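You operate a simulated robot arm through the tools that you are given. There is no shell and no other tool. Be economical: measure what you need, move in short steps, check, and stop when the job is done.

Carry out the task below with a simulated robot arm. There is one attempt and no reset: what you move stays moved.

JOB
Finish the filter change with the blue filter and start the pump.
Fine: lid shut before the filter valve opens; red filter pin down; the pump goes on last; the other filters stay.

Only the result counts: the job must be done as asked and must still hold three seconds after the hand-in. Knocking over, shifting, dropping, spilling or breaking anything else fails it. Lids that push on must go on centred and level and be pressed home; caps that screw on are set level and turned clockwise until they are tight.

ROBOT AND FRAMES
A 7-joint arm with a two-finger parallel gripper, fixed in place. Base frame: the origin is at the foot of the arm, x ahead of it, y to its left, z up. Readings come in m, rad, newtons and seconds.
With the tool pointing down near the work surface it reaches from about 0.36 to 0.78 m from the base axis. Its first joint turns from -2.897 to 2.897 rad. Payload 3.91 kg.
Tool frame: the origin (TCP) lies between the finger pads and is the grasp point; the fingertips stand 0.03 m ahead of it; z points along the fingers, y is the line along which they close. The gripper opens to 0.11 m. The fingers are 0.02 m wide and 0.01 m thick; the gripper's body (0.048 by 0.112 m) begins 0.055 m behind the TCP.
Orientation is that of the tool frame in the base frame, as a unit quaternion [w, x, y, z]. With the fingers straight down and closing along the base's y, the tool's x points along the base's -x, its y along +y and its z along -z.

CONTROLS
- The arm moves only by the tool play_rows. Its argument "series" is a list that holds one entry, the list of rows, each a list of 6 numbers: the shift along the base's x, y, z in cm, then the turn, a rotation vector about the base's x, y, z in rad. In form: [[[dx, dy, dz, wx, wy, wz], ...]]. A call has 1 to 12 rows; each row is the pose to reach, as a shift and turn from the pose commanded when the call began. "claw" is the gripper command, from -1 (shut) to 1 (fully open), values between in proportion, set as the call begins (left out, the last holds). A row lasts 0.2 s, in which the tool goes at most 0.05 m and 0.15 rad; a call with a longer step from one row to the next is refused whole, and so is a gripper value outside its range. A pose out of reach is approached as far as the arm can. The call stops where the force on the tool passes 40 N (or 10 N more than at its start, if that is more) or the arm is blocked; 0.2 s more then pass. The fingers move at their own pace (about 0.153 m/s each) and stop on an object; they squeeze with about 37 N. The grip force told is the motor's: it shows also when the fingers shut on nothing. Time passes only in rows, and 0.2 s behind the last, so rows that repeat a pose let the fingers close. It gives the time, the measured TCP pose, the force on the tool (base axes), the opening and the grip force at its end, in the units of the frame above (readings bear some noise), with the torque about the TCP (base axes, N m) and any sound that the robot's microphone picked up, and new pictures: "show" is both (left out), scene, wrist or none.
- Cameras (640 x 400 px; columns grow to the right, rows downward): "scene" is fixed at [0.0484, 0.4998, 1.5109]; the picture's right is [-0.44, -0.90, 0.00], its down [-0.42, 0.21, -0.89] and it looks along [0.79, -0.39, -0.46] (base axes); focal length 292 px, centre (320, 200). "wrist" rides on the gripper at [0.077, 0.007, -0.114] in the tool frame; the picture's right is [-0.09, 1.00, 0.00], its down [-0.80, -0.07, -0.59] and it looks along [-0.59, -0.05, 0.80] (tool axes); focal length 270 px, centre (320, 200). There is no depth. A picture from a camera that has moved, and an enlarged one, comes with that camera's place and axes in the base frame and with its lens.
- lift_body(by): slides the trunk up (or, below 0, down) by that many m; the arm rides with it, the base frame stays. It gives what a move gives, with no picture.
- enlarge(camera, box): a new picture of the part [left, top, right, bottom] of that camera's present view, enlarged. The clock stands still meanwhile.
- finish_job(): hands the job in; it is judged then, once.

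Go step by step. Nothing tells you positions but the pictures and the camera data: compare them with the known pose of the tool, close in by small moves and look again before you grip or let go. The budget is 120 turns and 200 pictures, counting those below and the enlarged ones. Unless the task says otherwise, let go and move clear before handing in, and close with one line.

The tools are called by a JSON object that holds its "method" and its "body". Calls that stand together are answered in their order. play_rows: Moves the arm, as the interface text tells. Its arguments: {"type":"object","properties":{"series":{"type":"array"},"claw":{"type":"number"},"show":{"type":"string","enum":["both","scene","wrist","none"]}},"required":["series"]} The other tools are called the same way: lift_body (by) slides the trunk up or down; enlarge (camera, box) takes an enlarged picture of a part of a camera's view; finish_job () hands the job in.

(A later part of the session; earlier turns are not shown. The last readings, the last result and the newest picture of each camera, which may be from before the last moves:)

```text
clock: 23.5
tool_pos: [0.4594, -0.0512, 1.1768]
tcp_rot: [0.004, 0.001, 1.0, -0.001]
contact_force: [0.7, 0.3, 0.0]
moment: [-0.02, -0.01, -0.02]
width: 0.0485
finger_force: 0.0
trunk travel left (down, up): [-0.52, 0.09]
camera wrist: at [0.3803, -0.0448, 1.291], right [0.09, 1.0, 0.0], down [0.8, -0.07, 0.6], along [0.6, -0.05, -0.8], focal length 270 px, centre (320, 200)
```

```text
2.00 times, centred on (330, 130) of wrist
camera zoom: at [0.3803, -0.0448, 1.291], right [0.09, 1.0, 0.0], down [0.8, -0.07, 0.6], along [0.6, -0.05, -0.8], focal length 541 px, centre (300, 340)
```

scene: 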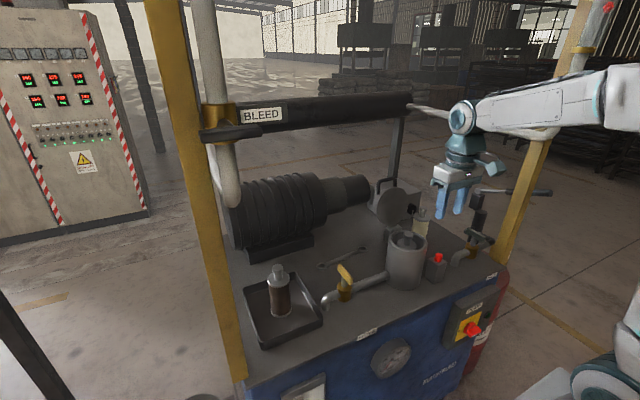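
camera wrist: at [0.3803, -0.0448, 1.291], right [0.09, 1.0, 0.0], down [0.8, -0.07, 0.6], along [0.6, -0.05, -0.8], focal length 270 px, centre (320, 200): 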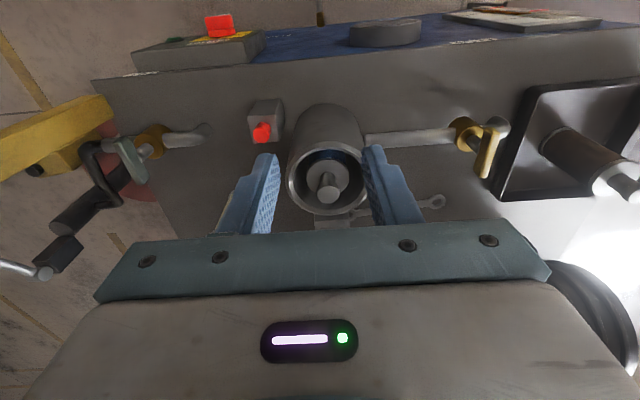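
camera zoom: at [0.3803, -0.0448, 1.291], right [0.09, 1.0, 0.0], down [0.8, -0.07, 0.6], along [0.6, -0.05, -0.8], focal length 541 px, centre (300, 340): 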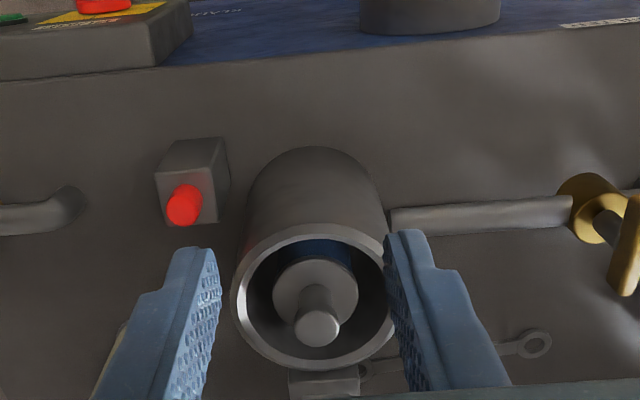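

The filter stands centred in the housing with its knob about 2 cm above the rim. I need to see the lid's shape before deciding, so I'll look at it from the side.

{"method": "play_rows", "body": {"series": [[[0, -4, 2, 0, -0.15, 0], [1, -8, 4, 0, -0.3, 0], [2, -12, 6, 0, -0.45, 0]]], "claw": 1, "show": "none"}}

{"method": "play_rows", "body": {"series": [[[0, 0, 0, 0, 0, 0.15], [0, 0, 0, 0, 0, 0.3], [0, 0, 0, 0, 0, 0.45], [1, 0, 0, 0, 0, 0.6], [2, 0, 0, 0, 0, 0.7]]], "show": "wrist"}}

{"method": "enlarge", "body": {"camera": "wrist", "box": [200, 0, 520, 220]}}

```text
clock: 24.3
tool_pos: [0.4777, -0.1708, 1.236]
tcp_rot: [0.228, -0.001, 0.974, -0.001]
contact_force: [-0.3, -0.2, 0.4]
moment: [0.0, 0.0, -0.04]
width: 0.1099
finger_force: 0.0
trunk travel left (down, up): [-0.52, 0.09]
```

```text
clock: 25.5
tool_pos: [0.4987, -0.1716, 1.2364]
tcp_rot: [0.214, -0.335, 0.914, 0.077]
contact_force: [-0.3, -0.9, -0.3]
moment: [-0.04, 0.04, 0.01]
width: 0.11
finger_force: 0.0
trunk travel left (down, up): [-0.52, 0.09]
camera wrist: at [0.4027, -0.2443, 1.3046], right [-0.58, 0.81, 0.04], down [0.39, 0.24, 0.89], along [0.71, 0.53, -0.46], focal length 270 px, centre (320, 200)
```

wrist: 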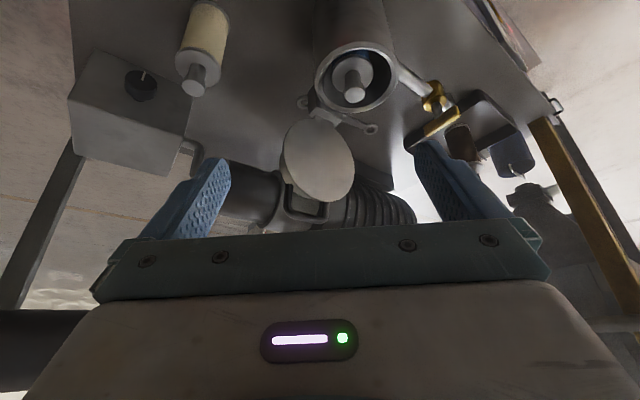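

```text
1.82 times, centred on (360, 110) of wrist
camera zoom: at [0.4027, -0.2443, 1.3046], right [-0.58, 0.81, 0.04], down [0.39, 0.24, 0.89], along [0.71, 0.53, -0.46], focal length 491 px, centre (247, 364)
```

zoom: 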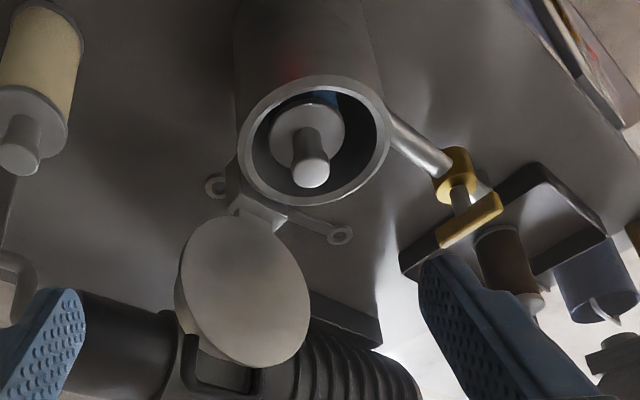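

{"method": "enlarge", "body": {"camera": "scene", "box": [360, 165, 440, 255]}}

{"method": "enlarge", "body": {"camera": "wrist", "box": [260, 20, 400, 220]}}

```text
4.44 times, centred on (400, 210) of scene
camera zoom: at [0.0484, 0.4998, 1.5109], right [-0.44, -0.9, 0.0], down [-0.42, 0.21, -0.89], along [0.79, -0.39, -0.46], focal length 1296 px, centre (-36, 156)
```

zoom: 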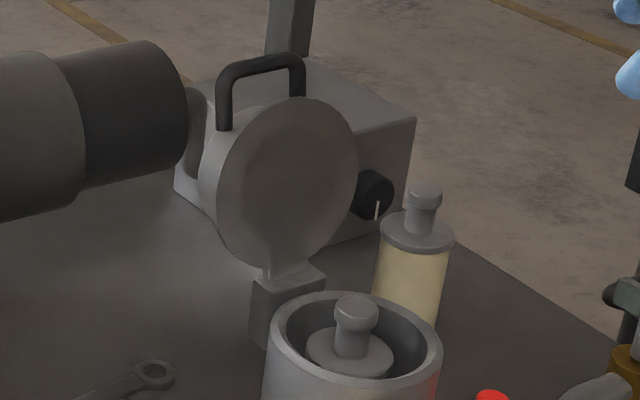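

```text
2.00 times, centred on (330, 120) of wrist
camera zoom: at [0.4027, -0.2443, 1.3046], right [-0.58, 0.81, 0.04], down [0.39, 0.24, 0.89], along [0.71, 0.53, -0.46], focal length 541 px, centre (300, 360)
```

zoom: 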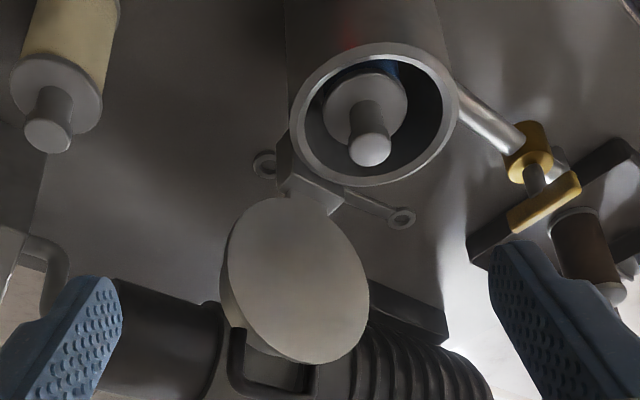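

The lid is a thick cap about 3 cm deep with a handle on its outside, so it probably clears the knob. I'll square the tool up and press the knob down gently to confirm the filter is seated.

{"method": "play_rows", "body": {"series": [[[0, 0, 0, 0, 0, -0.15], [0, 0, 0, 0, 0, -0.3], [0, 0, 0, 0, 0, -0.45], [0, 0, 0, 0, 0, -0.6], [0, 0, 0, 0, 0, -0.7]]], "claw": -1, "show": "none"}}

{"method": "play_rows", "body": {"series": [[[1, 2, -2, 0, 0.15, 0], [3, 5, -4, 0, 0.3, 0], [5, 8, -6, 0, 0.44, 0], [7, 11.75, -8, 0, 0.44, 0], [7, 11.75, -12, 0, 0.44, 0], [7, 11.75, -14.5, 0, 0.44, 0]]]}}

{"method": "enlarge", "body": {"camera": "scene", "box": [350, 140, 470, 260]}}

```text
clock: 26.7
tool_pos: [0.4991, -0.1724, 1.2361]
tcp_rot: [0.227, 0.001, 0.974, -0.001]
contact_force: [-0.2, 0.2, 0.1]
moment: [0.02, 0.0, 0.01]
width: 0.0
finger_force: 36.8
trunk travel left (down, up): [-0.52, 0.09]
```

```text
clock: 28.1
tool_pos: [0.5697, -0.0549, 1.0913]
tcp_rot: [0.011, -0.001, 1.0, -0.001]
contact_force: [-0.7, -0.2, -0.6]
moment: [0.0, -0.01, -0.02]
width: 0.0
finger_force: 37.2
trunk travel left (down, up): [-0.52, 0.09]
camera wrist: at [0.4895, -0.0485, 1.2034], right [0.09, 1.0, 0.0], down [0.79, -0.07, 0.61], along [0.61, -0.05, -0.79], focal length 270 px, centre (320, 200)
```

scene: 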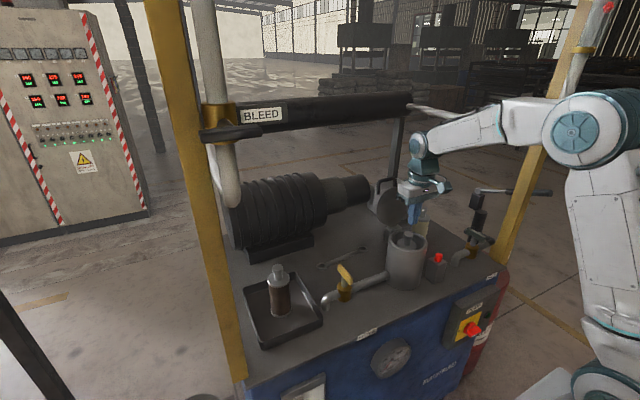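
wrist: 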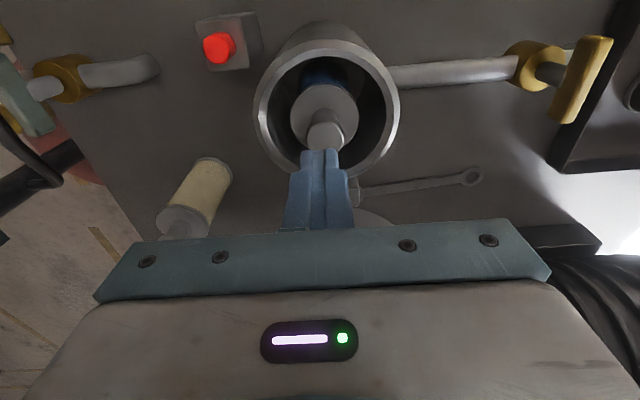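

```text
3.33 times, centred on (410, 200) of scene
camera zoom: at [0.0484, 0.4998, 1.5109], right [-0.44, -0.9, 0.0], down [-0.42, 0.21, -0.89], along [0.79, -0.39, -0.46], focal length 972 px, centre (20, 200)
```

zoom: 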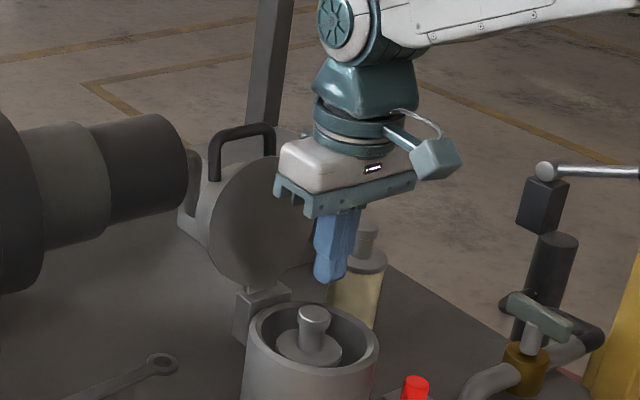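

{"method": "play_rows", "body": {"series": [[[-0.3, 0.5, -1, 0, 0, 0], [-0.3, 0.5, -2.5, 0, 0, 0], [-0.3, 0.5, -3.3, 0, 0, 0], [-0.3, 0.5, -4.0, 0, 0, 0], [-0.3, 0.5, -4.7, 0, 0, 0], [-0.3, 0.5, -5.4, 0, 0, 0], [-0.3, 0.5, -6.1, 0, 0, 0]]]}}

{"method": "enlarge", "body": {"camera": "scene", "box": [350, 140, 470, 260]}}

```text
clock: 29.3
tool_pos: [0.5676, -0.05, 1.0546]
tcp_rot: [0.018, -0.001, 1.0, -0.002]
contact_force: [-5.3, 0.6, 18.7]
moment: [0.03, 0.23, 0.0]
width: 0.0
finger_force: 37.1
trunk travel left (down, up): [-0.52, 0.09]
stopped in row 5: the force on the tool passed its limit at 47 N (the readings are from after the stop); the commanded pose is now the measured one
camera wrist: at [0.4848, -0.0435, 1.1659], right [0.09, 1.0, 0.0], down [0.78, -0.07, 0.62], along [0.62, -0.05, -0.78], focal length 270 px, centre (320, 200)
```

scene: 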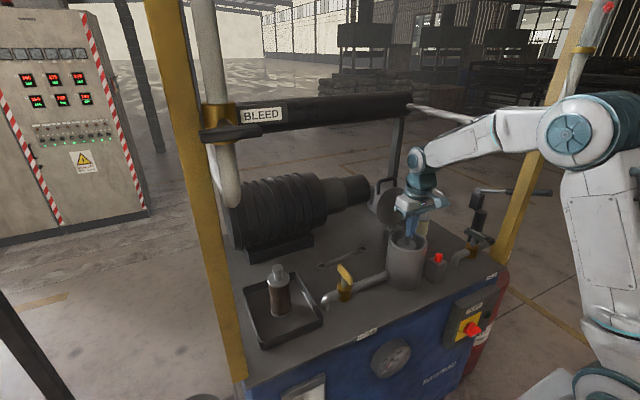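
wrist: 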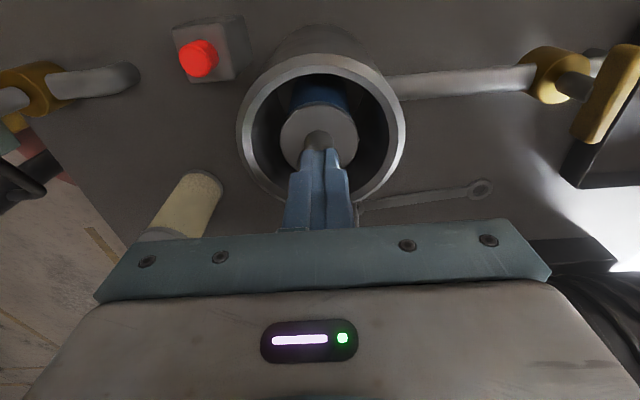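

```text
3.33 times, centred on (410, 200) of scene
camera zoom: at [0.0484, 0.4998, 1.5109], right [-0.44, -0.9, 0.0], down [-0.42, 0.21, -0.89], along [0.79, -0.39, -0.46], focal length 972 px, centre (20, 200)
```

zoom: 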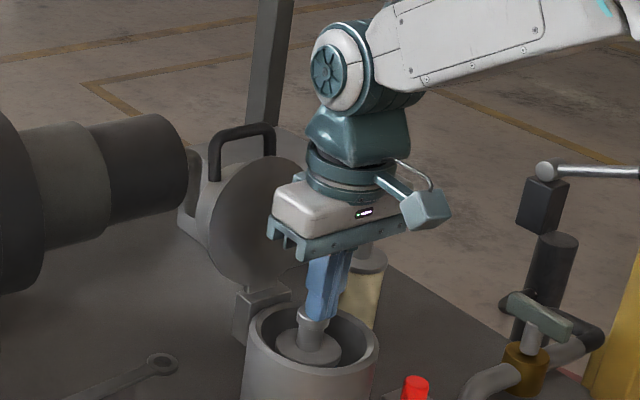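

The filter is seated, with its knob top firm at z 1.025. The lid stands nearly vertical behind the housing with its handle bar near (0.694, -0.05, 1.15). I'll rise, go over the lid and get behind it with the closed fingers.

{"method": "play_rows", "body": {"series": [[[0, 0, 4.5, 0, 0, 0], [0, 0, 9, 0, 0, 0], [0, 0, 13.5, 0, 0, 0], [0, -0.3, 17.5, 0, 0, 0], [4, -0.3, 18, 0, -0.1, 0], [8, -0.3, 18, 0, -0.2, 0], [12, -0.3, 18, 0, -0.3, 0], [15.5, -0.3, 18, 0, -0.3, 0]]]}}

{"method": "enlarge", "body": {"camera": "scene", "box": [350, 110, 470, 260]}}

{"method": "enlarge", "body": {"camera": "wrist", "box": [220, 30, 440, 230]}}

```text
clock: 31.1
tool_pos: [0.7246, -0.0539, 1.2291]
tcp_rot: [0.167, 0.0, 0.986, 0.0]
contact_force: [0.7, 0.3, -0.1]
moment: [0.01, -0.01, 0.03]
width: 0.0
finger_force: 37.6
trunk travel left (down, up): [-0.52, 0.09]
camera wrist: at [0.6137, -0.0475, 1.313], right [0.08, 1.0, 0.03], down [0.56, -0.07, 0.82], along [0.82, -0.05, -0.57], focal length 270 px, centre (320, 200)
```

scene: 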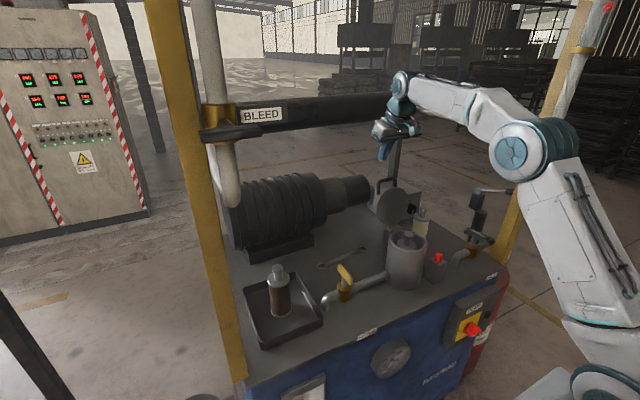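
wrist: 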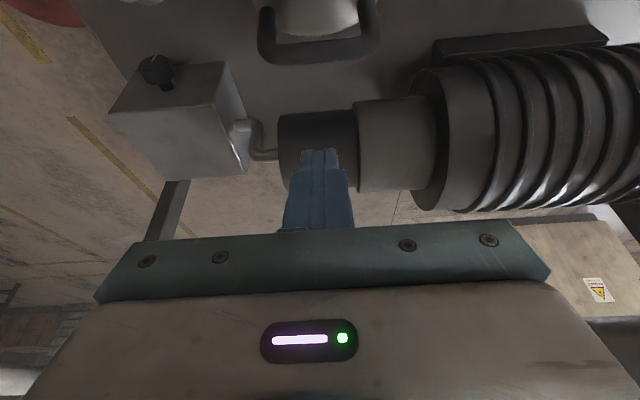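

```text
2.67 times, centred on (410, 185) of scene
camera zoom: at [0.0484, 0.4998, 1.5109], right [-0.44, -0.9, 0.0], down [-0.42, 0.21, -0.89], along [0.79, -0.39, -0.46], focal length 778 px, centre (80, 240)
```

zoom: 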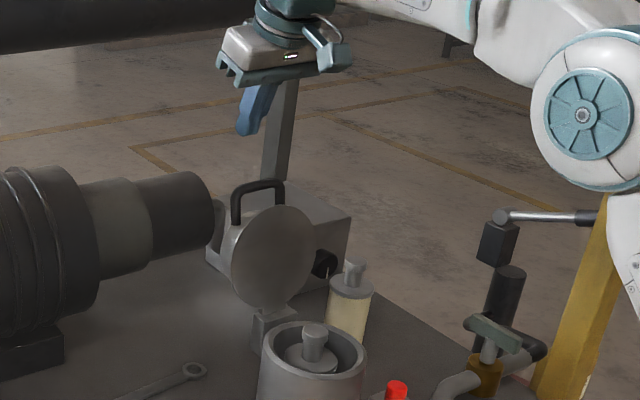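

```text
2.00 times, centred on (330, 130) of wrist
camera zoom: at [0.6137, -0.0475, 1.313], right [0.08, 1.0, 0.03], down [0.56, -0.07, 0.82], along [0.82, -0.05, -0.57], focal length 541 px, centre (300, 340)
```

zoom: 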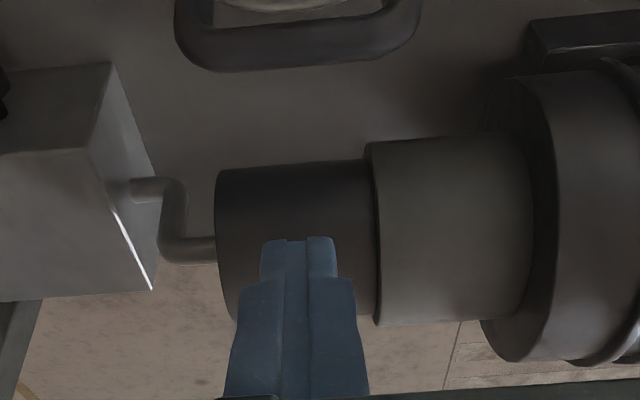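

The motor coupling is well behind (x≈0.88), so there is room. I'll lower the fingertips behind the handle bar.

{"method": "play_rows", "body": {"series": [[[0, 0, -3, 0, 0, 0], [0, 0, -6, 0, 0, 0], [0, 0, -7.8, 0, 0, 0]]]}}

{"method": "enlarge", "body": {"camera": "scene", "box": [350, 130, 470, 260]}}

{"method": "enlarge", "body": {"camera": "wrist", "box": [220, 30, 440, 230]}}

```text
clock: 31.9
tool_pos: [0.7224, -0.0527, 1.1524]
tcp_rot: [0.165, 0.0, 0.986, -0.002]
contact_force: [0.6, -0.2, 0.5]
moment: [0.02, -0.03, 0.03]
width: 0.0
finger_force: 37.4
trunk travel left (down, up): [-0.52, 0.09]
camera wrist: at [0.6108, -0.0464, 1.2353], right [0.08, 1.0, 0.03], down [0.56, -0.07, 0.82], along [0.82, -0.05, -0.57], focal length 270 px, centre (320, 200)
```

scene: 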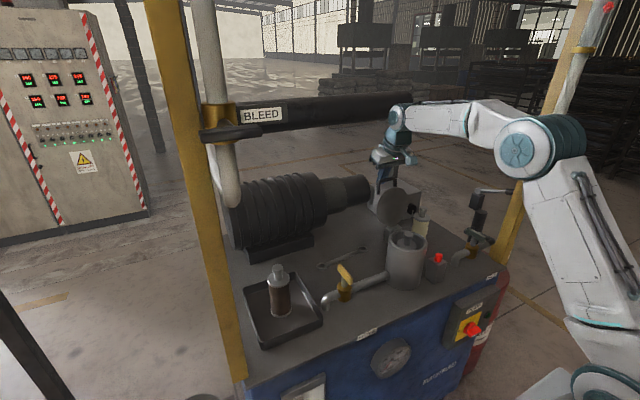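
wrist: 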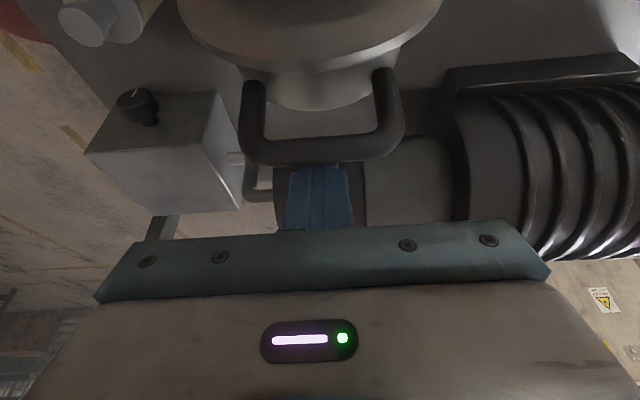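

```text
3.08 times, centred on (410, 195) of scene
camera zoom: at [0.0484, 0.4998, 1.5109], right [-0.44, -0.9, 0.0], down [-0.42, 0.21, -0.89], along [0.79, -0.39, -0.46], focal length 897 px, centre (43, 215)
```

zoom: 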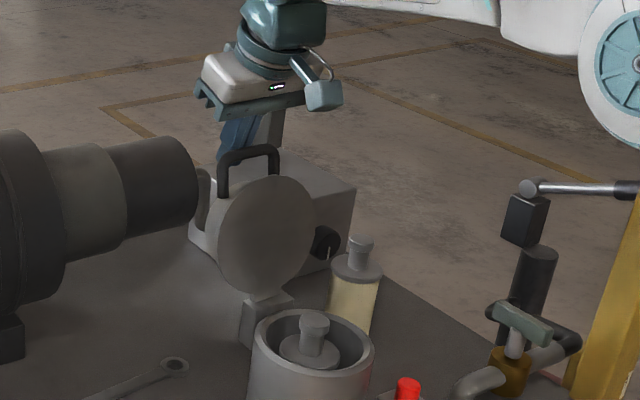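

```text
2.00 times, centred on (330, 130) of wrist
camera zoom: at [0.6108, -0.0464, 1.2353], right [0.08, 1.0, 0.03], down [0.56, -0.07, 0.82], along [0.82, -0.05, -0.57], focal length 541 px, centre (300, 340)
```

zoom: 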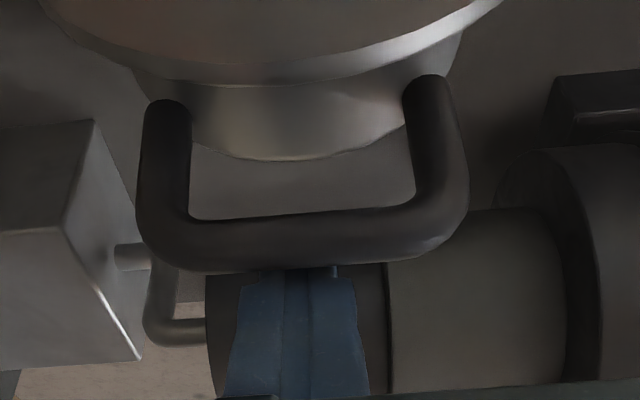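

The fingertips are behind the handle bar. I'll pull the lid over gently in an arc.

{"method": "play_rows", "body": {"series": [[[-2, 0, 0.4, 0, 0, 0], [-3.7, 0, 1.2, 0, 0, 0], [-6, 0, 1.9, 0, 0, 0], [-8.8, 0, 2.3, 0, 0, 0]]]}}

{"method": "enlarge", "body": {"camera": "scene", "box": [350, 130, 470, 260]}}

```text
clock: 32.9
tool_pos: [0.635, -0.0548, 1.1765]
tcp_rot: [0.165, -0.001, 0.986, -0.001]
contact_force: [0.2, 0.0, -0.2]
moment: [0.04, -0.03, -0.02]
width: 0.0
finger_force: 37.7
trunk travel left (down, up): [-0.52, 0.09]
camera wrist: at [0.524, -0.0476, 1.2589], right [0.08, 1.0, 0.03], down [0.56, -0.07, 0.82], along [0.82, -0.05, -0.57], focal length 270 px, centre (320, 200)
```

scene: 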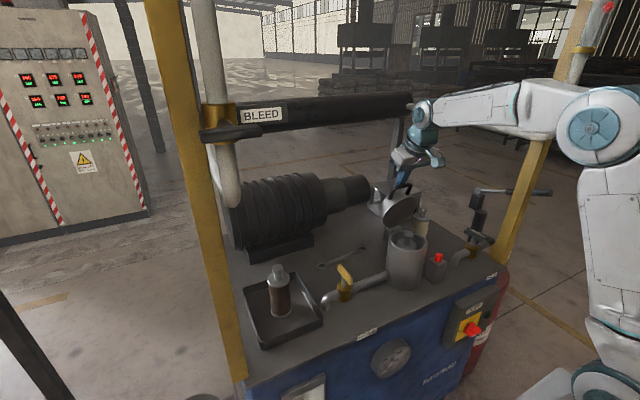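
wrist: 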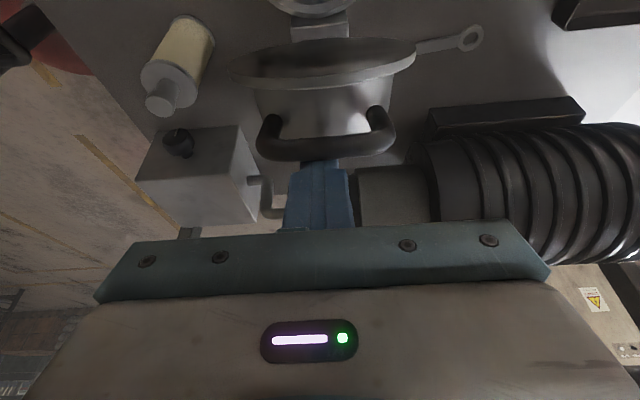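

```text
3.08 times, centred on (410, 195) of scene
camera zoom: at [0.0484, 0.4998, 1.5109], right [-0.44, -0.9, 0.0], down [-0.42, 0.21, -0.89], along [0.79, -0.39, -0.46], focal length 897 px, centre (43, 215)
```

zoom: 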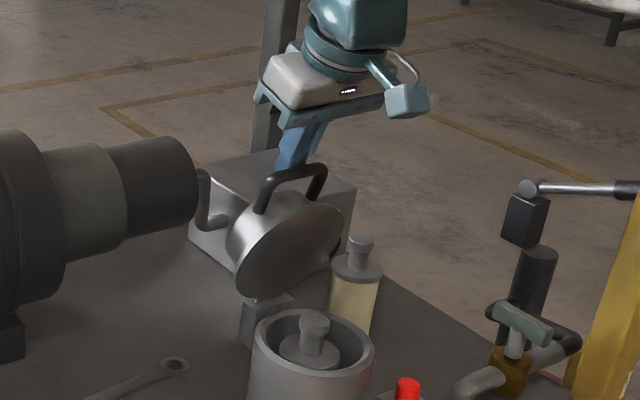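

The lid follows and holds its angle. I'll continue the arc.

{"method": "play_rows", "body": {"series": [[[-3.2, 0, -0.6, 0, 0, 0], [-6.4, 0, -1.6, 0, 0, 0], [-9.2, 0, -3.4, 0, 0, 0]]]}}

{"method": "enlarge", "body": {"camera": "scene", "box": [350, 130, 470, 260]}}

```text
clock: 33.7
tool_pos: [0.5416, -0.0527, 1.1425]
tcp_rot: [0.166, 0.0, 0.986, -0.002]
contact_force: [-0.4, -0.2, -0.5]
moment: [-0.03, 0.0, -0.03]
width: 0.0
finger_force: 37.3
trunk travel left (down, up): [-0.52, 0.09]
camera wrist: at [0.4312, -0.0479, 1.2258], right [0.08, 1.0, 0.03], down [0.56, -0.07, 0.82], along [0.82, -0.05, -0.57], focal length 270 px, centre (320, 200)
```

scene: 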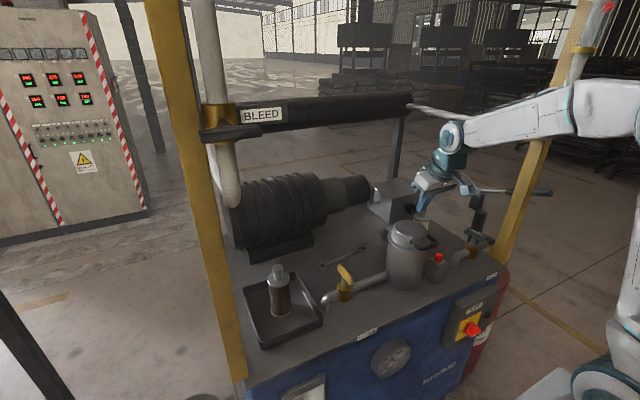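
wrist: 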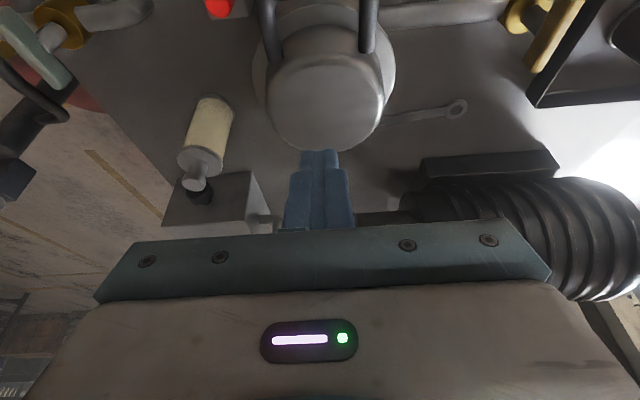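

```text
3.08 times, centred on (410, 195) of scene
camera zoom: at [0.0484, 0.4998, 1.5109], right [-0.44, -0.9, 0.0], down [-0.42, 0.21, -0.89], along [0.79, -0.39, -0.46], focal length 897 px, centre (43, 215)
```

zoom: 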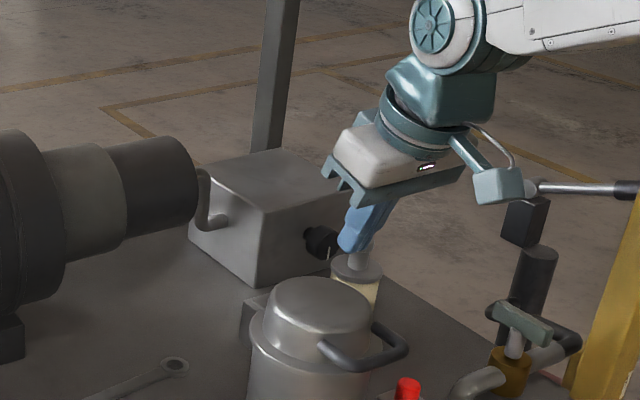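

The lid has fallen shut with its dome up. I'll straighten the tool and press the lid home.

{"method": "play_rows", "body": {"series": [[[0.5, 0, 0, 0, 0.15, 0], [1, 0.2, 0, 0, 0.3, 0], [1, 0.2, 0, 0, 0.334, 0], [1, 0.2, -1.5, 0, 0.334, 0], [1, 0.2, -3, 0, 0.334, 0], [1, 0.2, -4, 0, 0.334, 0], [1, 0.2, -5, 0, 0.334, 0], [1, 0.2, -6, 0, 0.334, 0], [1, 0.2, -7, 0, 0.334, 0], [1, 0.2, -8, 0, 0.334, 0]]]}}

{"method": "enlarge", "body": {"camera": "scene", "box": [350, 150, 490, 300]}}

```text
clock: 35.8
tool_pos: [0.5538, -0.0519, 1.0791]
tcp_rot: [0.008, 0.0, 1.0, -0.002]
contact_force: [-9.2, 0.3, 19.2]
moment: [0.09, 0.45, 0.04]
width: 0.0
finger_force: 36.8
trunk travel left (down, up): [-0.52, 0.09]
stopped in row 10: the force on the tool passed its limit at 51 N (the readings are from after the stop); the commanded pose is now the measured one
camera wrist: at [0.4738, -0.0445, 1.1932], right [0.09, 1.0, 0.0], down [0.79, -0.07, 0.61], along [0.61, -0.06, -0.79], focal length 270 px, centre (320, 200)
```

scene: 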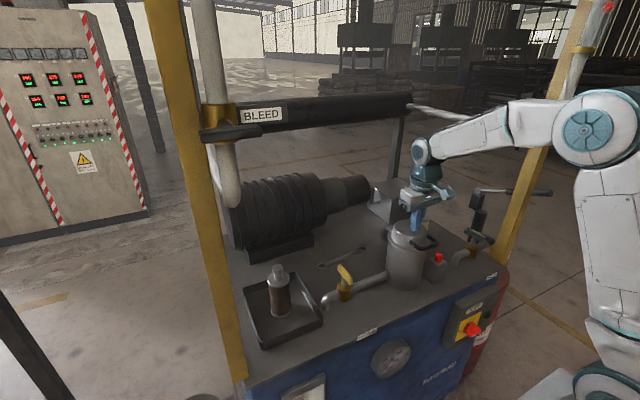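
wrist: 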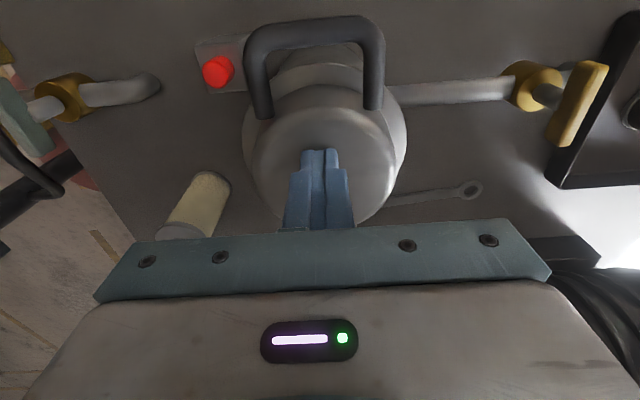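

```text
2.67 times, centred on (420, 225) of scene
camera zoom: at [0.0484, 0.4998, 1.5109], right [-0.44, -0.9, 0.0], down [-0.42, 0.21, -0.89], along [0.79, -0.39, -0.46], focal length 778 px, centre (53, 133)
```

zoom: 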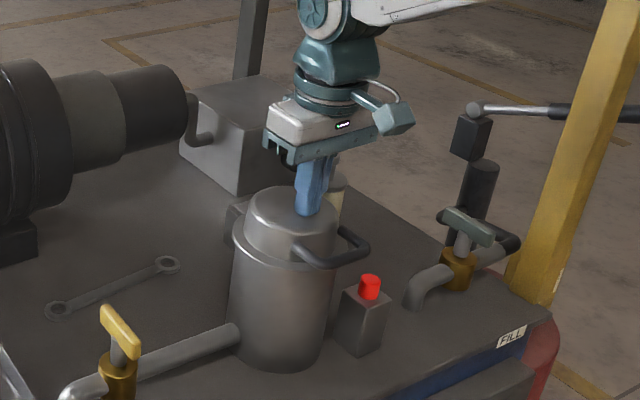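

The lid is home, firm at 51 N. The red pin is at about (0.519, -0.136), top at z≈0.955. I'll rise, yaw the hand 90° so it clears the dome, and come over the pin.

{"method": "play_rows", "body": {"series": [[[0, 0, 3, 0, 0, 0], [0, 0, 7, 0, 0, 0], [-1, -3, 9, 0, 0, 0.15], [-2, -6, 10, 0, 0, 0.3], [-3, -9, 10, 0, 0, 0.45], [-3.5, -10, 10, 0, 0, 0.6], [-3.5, -10, 10, 0, 0, 0.75], [-3.5, -10, 10, 0, 0, 0.9], [-3.5, -10, 10, 0, 0, 1.05], [-3.5, -10, 10, 0, 0, 1.2], [-3.5, -10, 10, 0, 0, 1.35], [-3.5, -10, 10, 0, 0, 1.5]]], "show": "none"}}

{"method": "play_rows", "body": {"series": [[[0, 0, -2, 0, 0, 0.07], [0, 0, -4, 0.1, 0, 0.07], [0, 0, -7, 0.2, 0, 0.07]]]}}

{"method": "enlarge", "body": {"camera": "scene", "box": [350, 150, 490, 300]}}

```text
clock: 38.4
tool_pos: [0.5205, -0.1525, 1.1764]
tcp_rot: [0.006, -0.682, 0.731, 0.003]
contact_force: [0.1, 0.3, 0.1]
moment: [0.01, -0.01, -0.01]
width: 0.0
finger_force: 37.3
trunk travel left (down, up): [-0.52, 0.09]
```

```text
clock: 39.2
tool_pos: [0.5214, -0.1526, 1.107]
tcp_rot: [0.073, -0.703, 0.704, 0.077]
contact_force: [0.0, -0.1, -0.9]
moment: [0.04, 0.01, -0.02]
width: 0.0
finger_force: 37.1
trunk travel left (down, up): [-0.52, 0.09]
camera wrist: at [0.5142, -0.2528, 1.2018], right [-1.0, 0.09, 0.02], down [0.07, 0.66, 0.75], along [0.05, 0.75, -0.66], focal length 270 px, centre (320, 200)
```

scene: 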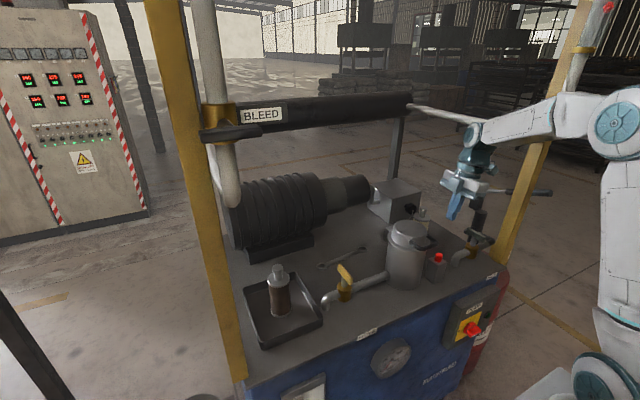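
wrist: 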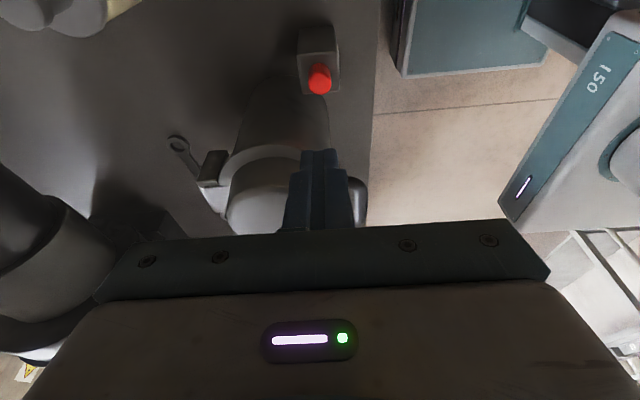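

```text
2.67 times, centred on (420, 225) of scene
camera zoom: at [0.0484, 0.4998, 1.5109], right [-0.44, -0.9, 0.0], down [-0.42, 0.21, -0.89], along [0.79, -0.39, -0.46], focal length 778 px, centre (53, 133)
```

zoom: 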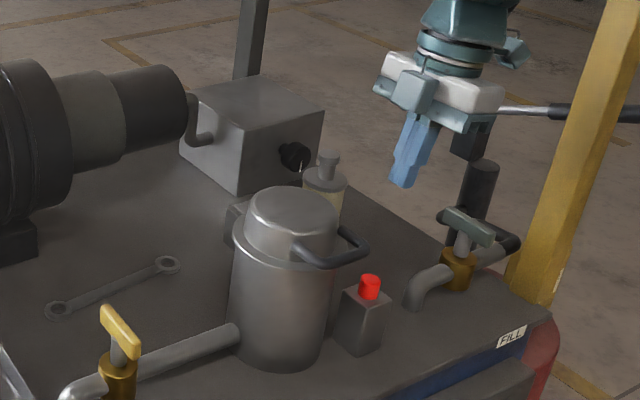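

{"method": "play_rows", "body": {"series": [[[-0.35, 0.65, -3, 0, 0, 0], [-0.35, 0.65, -7, 0, 0, 0], [-0.35, 0.65, -9.5, 0, 0, 0]]]}}

{"method": "enlarge", "body": {"camera": "scene", "box": [370, 190, 490, 300]}}

```text
clock: 40.0
tool_pos: [0.519, -0.1438, 1.0128]
tcp_rot: [0.074, -0.702, 0.704, 0.075]
contact_force: [0.7, -0.3, -0.4]
moment: [-0.04, 0.0, -0.02]
width: 0.0001
finger_force: 36.7
trunk travel left (down, up): [-0.52, 0.09]
camera wrist: at [0.511, -0.2438, 1.1079], right [-1.0, 0.09, 0.02], down [0.07, 0.66, 0.75], along [0.05, 0.75, -0.66], focal length 270 px, centre (320, 200)
```

scene: 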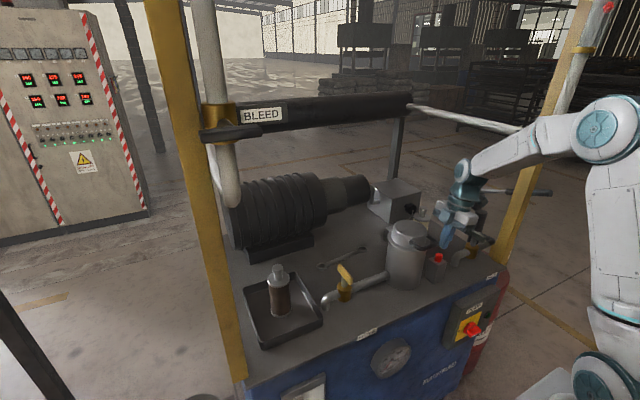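
wrist: 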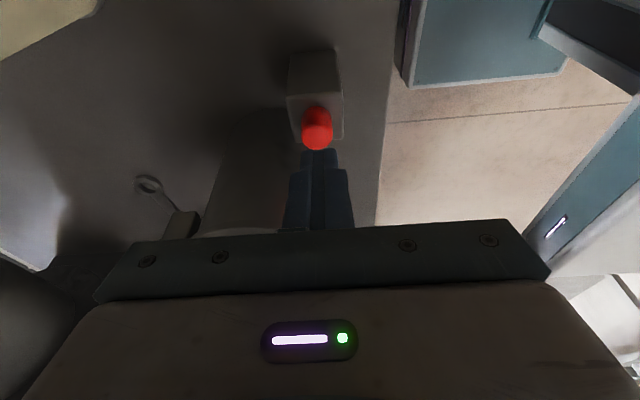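

```text
3.64 times, centred on (430, 245) of scene
camera zoom: at [0.0484, 0.4998, 1.5109], right [-0.44, -0.9, 0.0], down [-0.42, 0.21, -0.89], along [0.79, -0.39, -0.46], focal length 1060 px, centre (-80, 36)
```

zoom: 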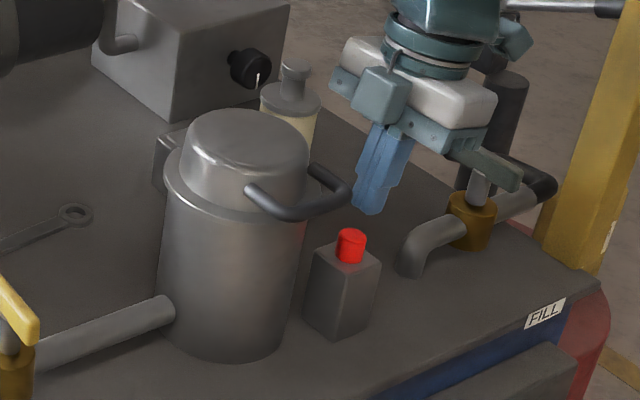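

{"method": "play_rows", "body": {"series": [[[0, 0.5, -1, 0, 0, 0], [0, 0.5, -1.8, 0, 0, 0], [0, 0.5, -2.6, 0, 0, 0], [0, 0.5, -3.4, 0, 0, 0], [0, 0.5, -4.2, 0, 0, 0], [0, 0.5, -5.0, 0, 0, 0]]]}}

{"method": "enlarge", "body": {"camera": "scene", "box": [370, 190, 490, 300]}}

```text
clock: 41.4
tool_pos: [0.517, -0.1402, 0.9704]
tcp_rot: [0.076, -0.703, 0.704, 0.069]
contact_force: [-10.8, 2.7, 32.6]
moment: [0.07, 0.25, 0.06]
width: 0.0001
finger_force: 37.1
trunk travel left (down, up): [-0.52, 0.09]
stopped in row 6: the force on the tool passed its limit at 47 N (the readings are from after the stop); the commanded pose is now the measured one
camera wrist: at [0.5089, -0.2398, 1.0659], right [-1.0, 0.09, 0.01], down [0.07, 0.66, 0.75], along [0.06, 0.75, -0.66], focal length 270 px, centre (320, 200)
```

scene: 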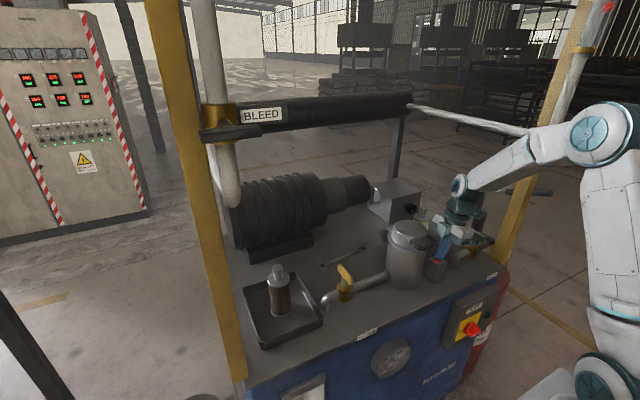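
wrist: 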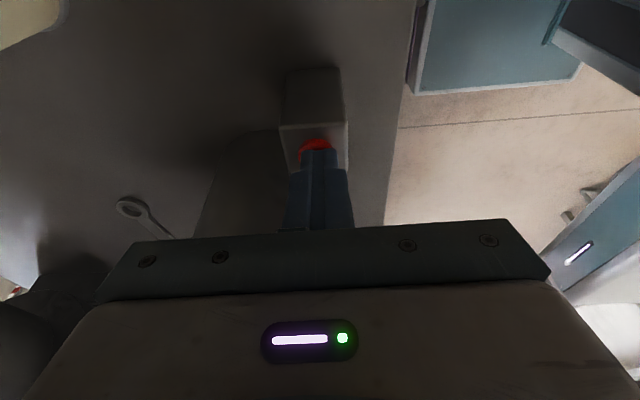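

```text
3.64 times, centred on (430, 245) of scene
camera zoom: at [0.0484, 0.4998, 1.5109], right [-0.44, -0.9, 0.0], down [-0.42, 0.21, -0.89], along [0.79, -0.39, -0.46], focal length 1060 px, centre (-80, 36)
```

zoom: 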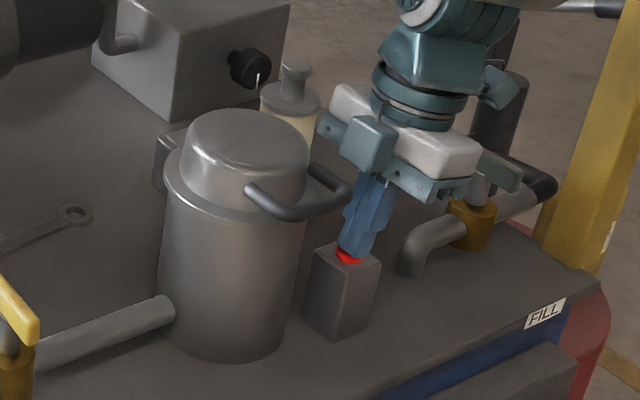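

The pin has gone down. I'll retreat and check that it stays.

{"method": "play_rows", "body": {"series": [[[0, 0, 1, 0, 0, 0], [0, -0.5, 4, 0, 0, 0], [0, -1, 8, 0, 0, 0]]]}}

{"method": "enlarge", "body": {"camera": "scene", "box": [370, 190, 490, 300]}}

{"method": "enlarge", "body": {"camera": "wrist", "box": [240, 20, 400, 180]}}

```text
clock: 42.2
tool_pos: [0.5185, -0.1515, 1.0472]
tcp_rot: [0.076, -0.702, 0.704, 0.073]
contact_force: [0.2, -0.1, -0.5]
moment: [0.0, 0.02, 0.02]
width: 0.0
finger_force: 37.0
trunk travel left (down, up): [-0.52, 0.09]
camera wrist: at [0.5108, -0.2511, 1.1435], right [-1.0, 0.09, 0.01], down [0.07, 0.66, 0.75], along [0.06, 0.75, -0.66], focal length 270 px, centre (320, 200)
```

scene: 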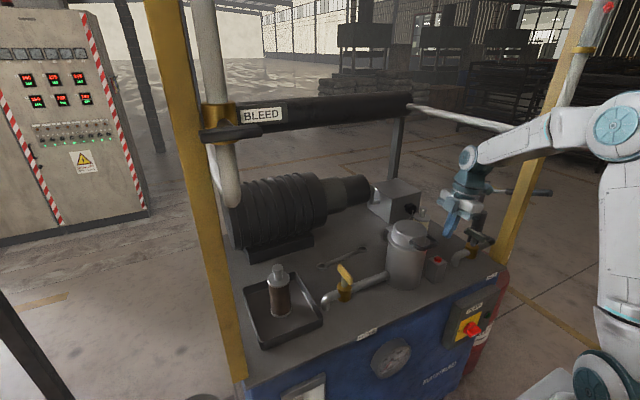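
wrist: 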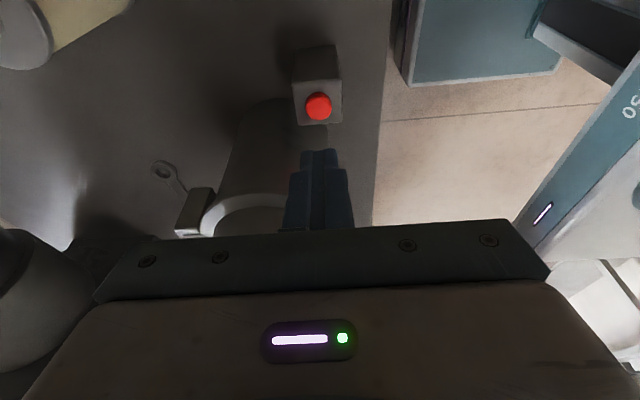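

```text
3.64 times, centred on (430, 245) of scene
camera zoom: at [0.0484, 0.4998, 1.5109], right [-0.44, -0.9, 0.0], down [-0.42, 0.21, -0.89], along [0.79, -0.39, -0.46], focal length 1060 px, centre (-80, 36)
```

zoom: 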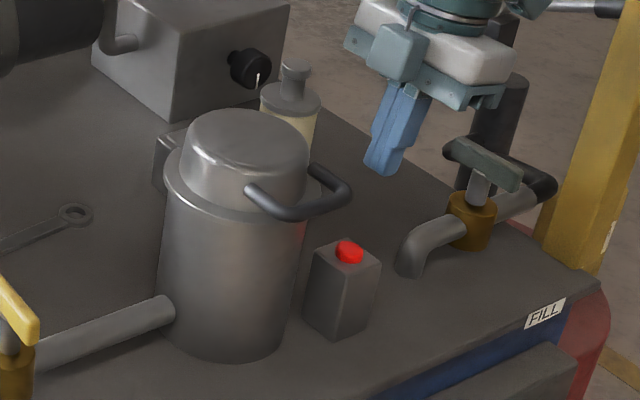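

```text
2.50 times, centred on (320, 100) of wrist
camera zoom: at [0.5108, -0.2511, 1.1435], right [-1.0, 0.09, 0.01], down [0.07, 0.66, 0.75], along [0.06, 0.75, -0.66], focal length 676 px, centre (320, 450)
```

zoom: 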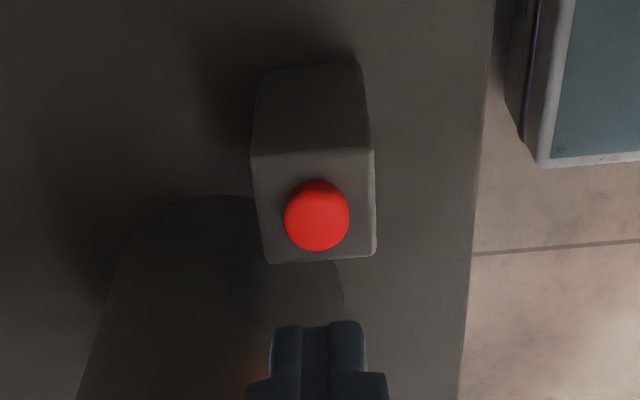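

The red pin stays down. Next is the FILTER valve, its yellow handle near (0.567, 0.165, 0.96). I'll rise, square up and move above it.

{"method": "play_rows", "body": {"series": [[[0, 0, 4, 0, 0, 0], [0, 0, 8, -0.1, 0, 0], [0, 1, 12, -0.2, 0, 0], [0, 5, 14, -0.2, 0, 0]]], "show": "none"}}

{"method": "play_rows", "body": {"series": [[[0, 4, 0, 0, 0, -0.15], [0, 8, 0, 0, 0, -0.3], [0, 12, 0, 0, 0, -0.45], [0, 16, 0, 0, 0, -0.6], [0, 20, 0, 0, 0, -0.75], [0, 24, 0, 0, 0, -0.9], [0, 26, 0, 0, 0, -1.05], [0, 26, -2, 0, 0, -1.2], [0, 26, -4, 0, 0, -1.35], [0, 26, -6, 0, 0, -1.5], [0, 26, -8, 0, 0, -1.57]]], "claw": 0}}

{"method": "enlarge", "body": {"camera": "scene", "box": [290, 230, 420, 330]}}

{"method": "enlarge", "body": {"camera": "wrist", "box": [220, 20, 460, 220]}}

```text
clock: 43.2
tool_pos: [0.5171, -0.1003, 1.1848]
tcp_rot: [0.004, -0.707, 0.708, 0.001]
contact_force: [0.0, 0.3, 0.9]
moment: [-0.03, 0.01, 0.01]
width: 0.0001
finger_force: 37.2
trunk travel left (down, up): [-0.52, 0.09]
```

```text
clock: 45.6
tool_pos: [0.5212, 0.1594, 1.107]
tcp_rot: [0.004, 0.001, 1.0, -0.003]
contact_force: [0.7, 0.3, -0.1]
moment: [0.0, -0.02, -0.04]
width: 0.0552
finger_force: 0.1
trunk travel left (down, up): [-0.52, 0.09]
camera wrist: at [0.4408, 0.1664, 1.2191], right [0.09, 1.0, 0.0], down [0.8, -0.07, 0.6], along [0.6, -0.06, -0.8], focal length 270 px, centre (320, 200)
```

scene: 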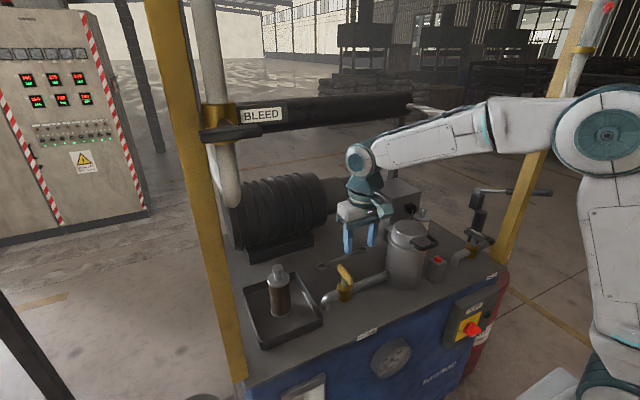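
wrist: 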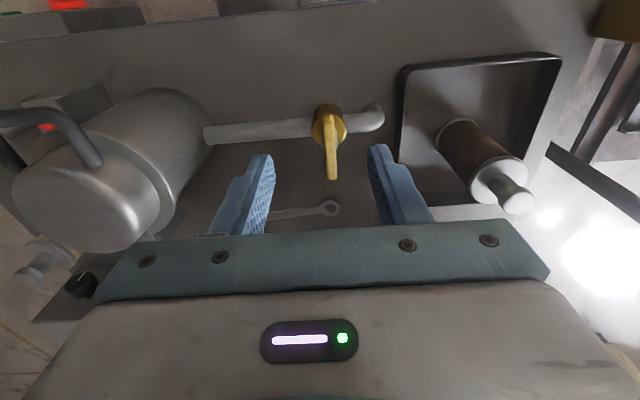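

```text
4.00 times, centred on (355, 280) of scene
camera zoom: at [0.0484, 0.4998, 1.5109], right [-0.44, -0.9, 0.0], down [-0.42, 0.21, -0.89], along [0.79, -0.39, -0.46], focal length 1166 px, centre (180, -120)
```

zoom: 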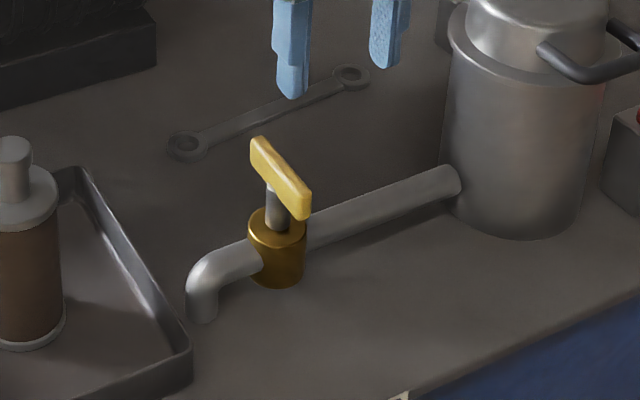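

```text
2.00 times, centred on (340, 120) of wrist
camera zoom: at [0.4408, 0.1664, 1.2191], right [0.09, 1.0, 0.0], down [0.8, -0.07, 0.6], along [0.6, -0.06, -0.8], focal length 541 px, centre (280, 360)
```

zoom: 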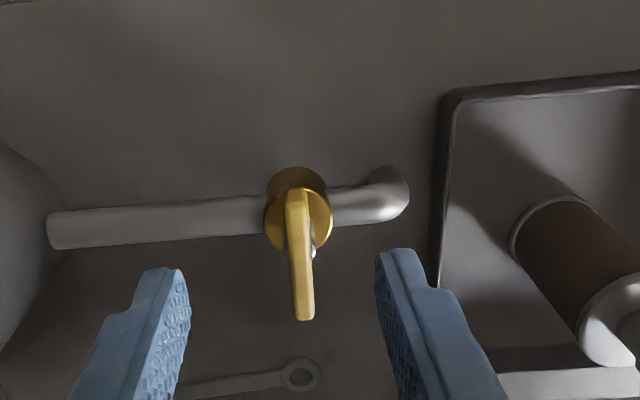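

The handle lies across the pipe, so the valve is closed. Its centre is at about (0.571, 0.164, 0.955). I'll lower the open fingers around it.

{"method": "play_rows", "body": {"series": [[[4, 0.4, 0, 0, 0, 0], [5, 0.45, -4, 0, 0, 0], [5, 0.45, -8, 0, 0, 0], [5, 0.45, -10.5, 0, 0, 0]]]}}

{"method": "enlarge", "body": {"camera": "scene", "box": [290, 210, 420, 330]}}

{"method": "enlarge", "body": {"camera": "wrist", "box": [220, 50, 440, 250]}}

```text
clock: 46.6
tool_pos: [0.5683, 0.1645, 0.999]
tcp_rot: [0.005, 0.001, 1.0, -0.003]
contact_force: [0.3, -1.2, -0.3]
moment: [-0.01, 0.01, -0.01]
width: 0.0549
finger_force: 0.1
trunk travel left (down, up): [-0.52, 0.09]
camera wrist: at [0.4911, 0.1712, 1.1125], right [0.09, 1.0, 0.0], down [0.8, -0.07, 0.6], along [0.6, -0.06, -0.8], focal length 270 px, centre (320, 200)
```

scene: 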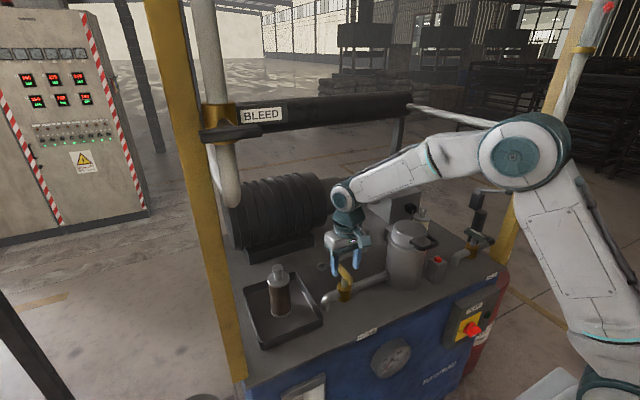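
wrist: 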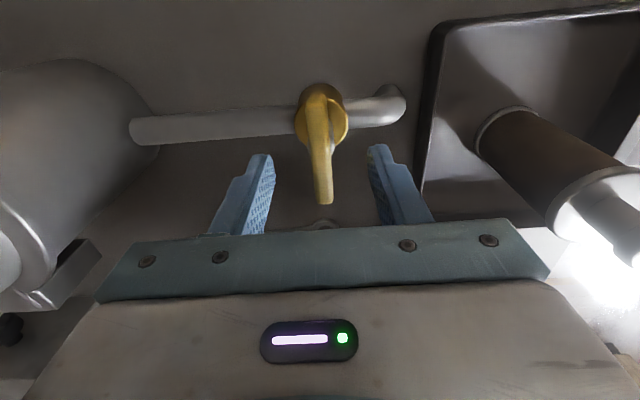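

```text
3.33 times, centred on (355, 270) of scene
camera zoom: at [0.0484, 0.4998, 1.5109], right [-0.44, -0.9, 0.0], down [-0.42, 0.21, -0.89], along [0.79, -0.39, -0.46], focal length 972 px, centre (203, -33)
```

zoom: 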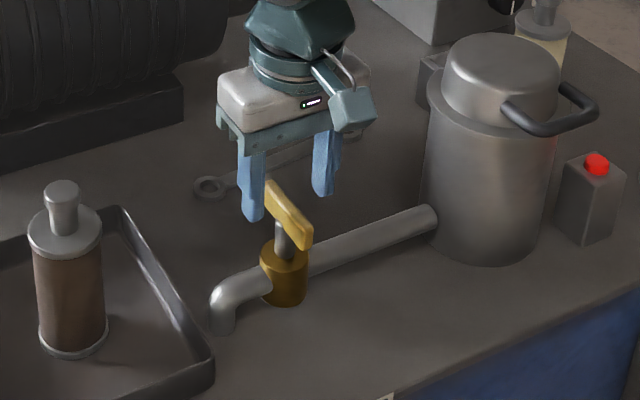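

```text
2.00 times, centred on (330, 150) of wrist
camera zoom: at [0.4911, 0.1712, 1.1125], right [0.09, 1.0, 0.0], down [0.8, -0.07, 0.6], along [0.6, -0.06, -0.8], focal length 541 px, centre (300, 300)
```

zoom: 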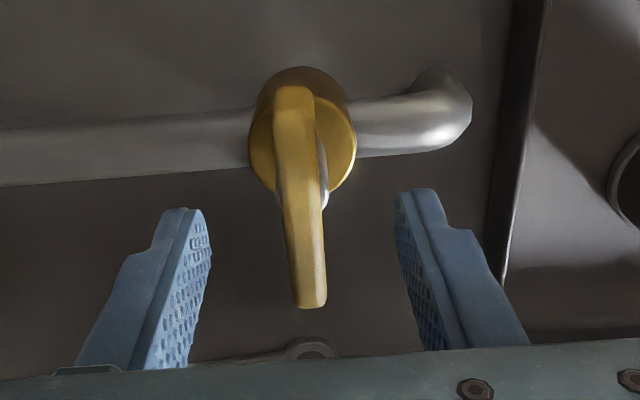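

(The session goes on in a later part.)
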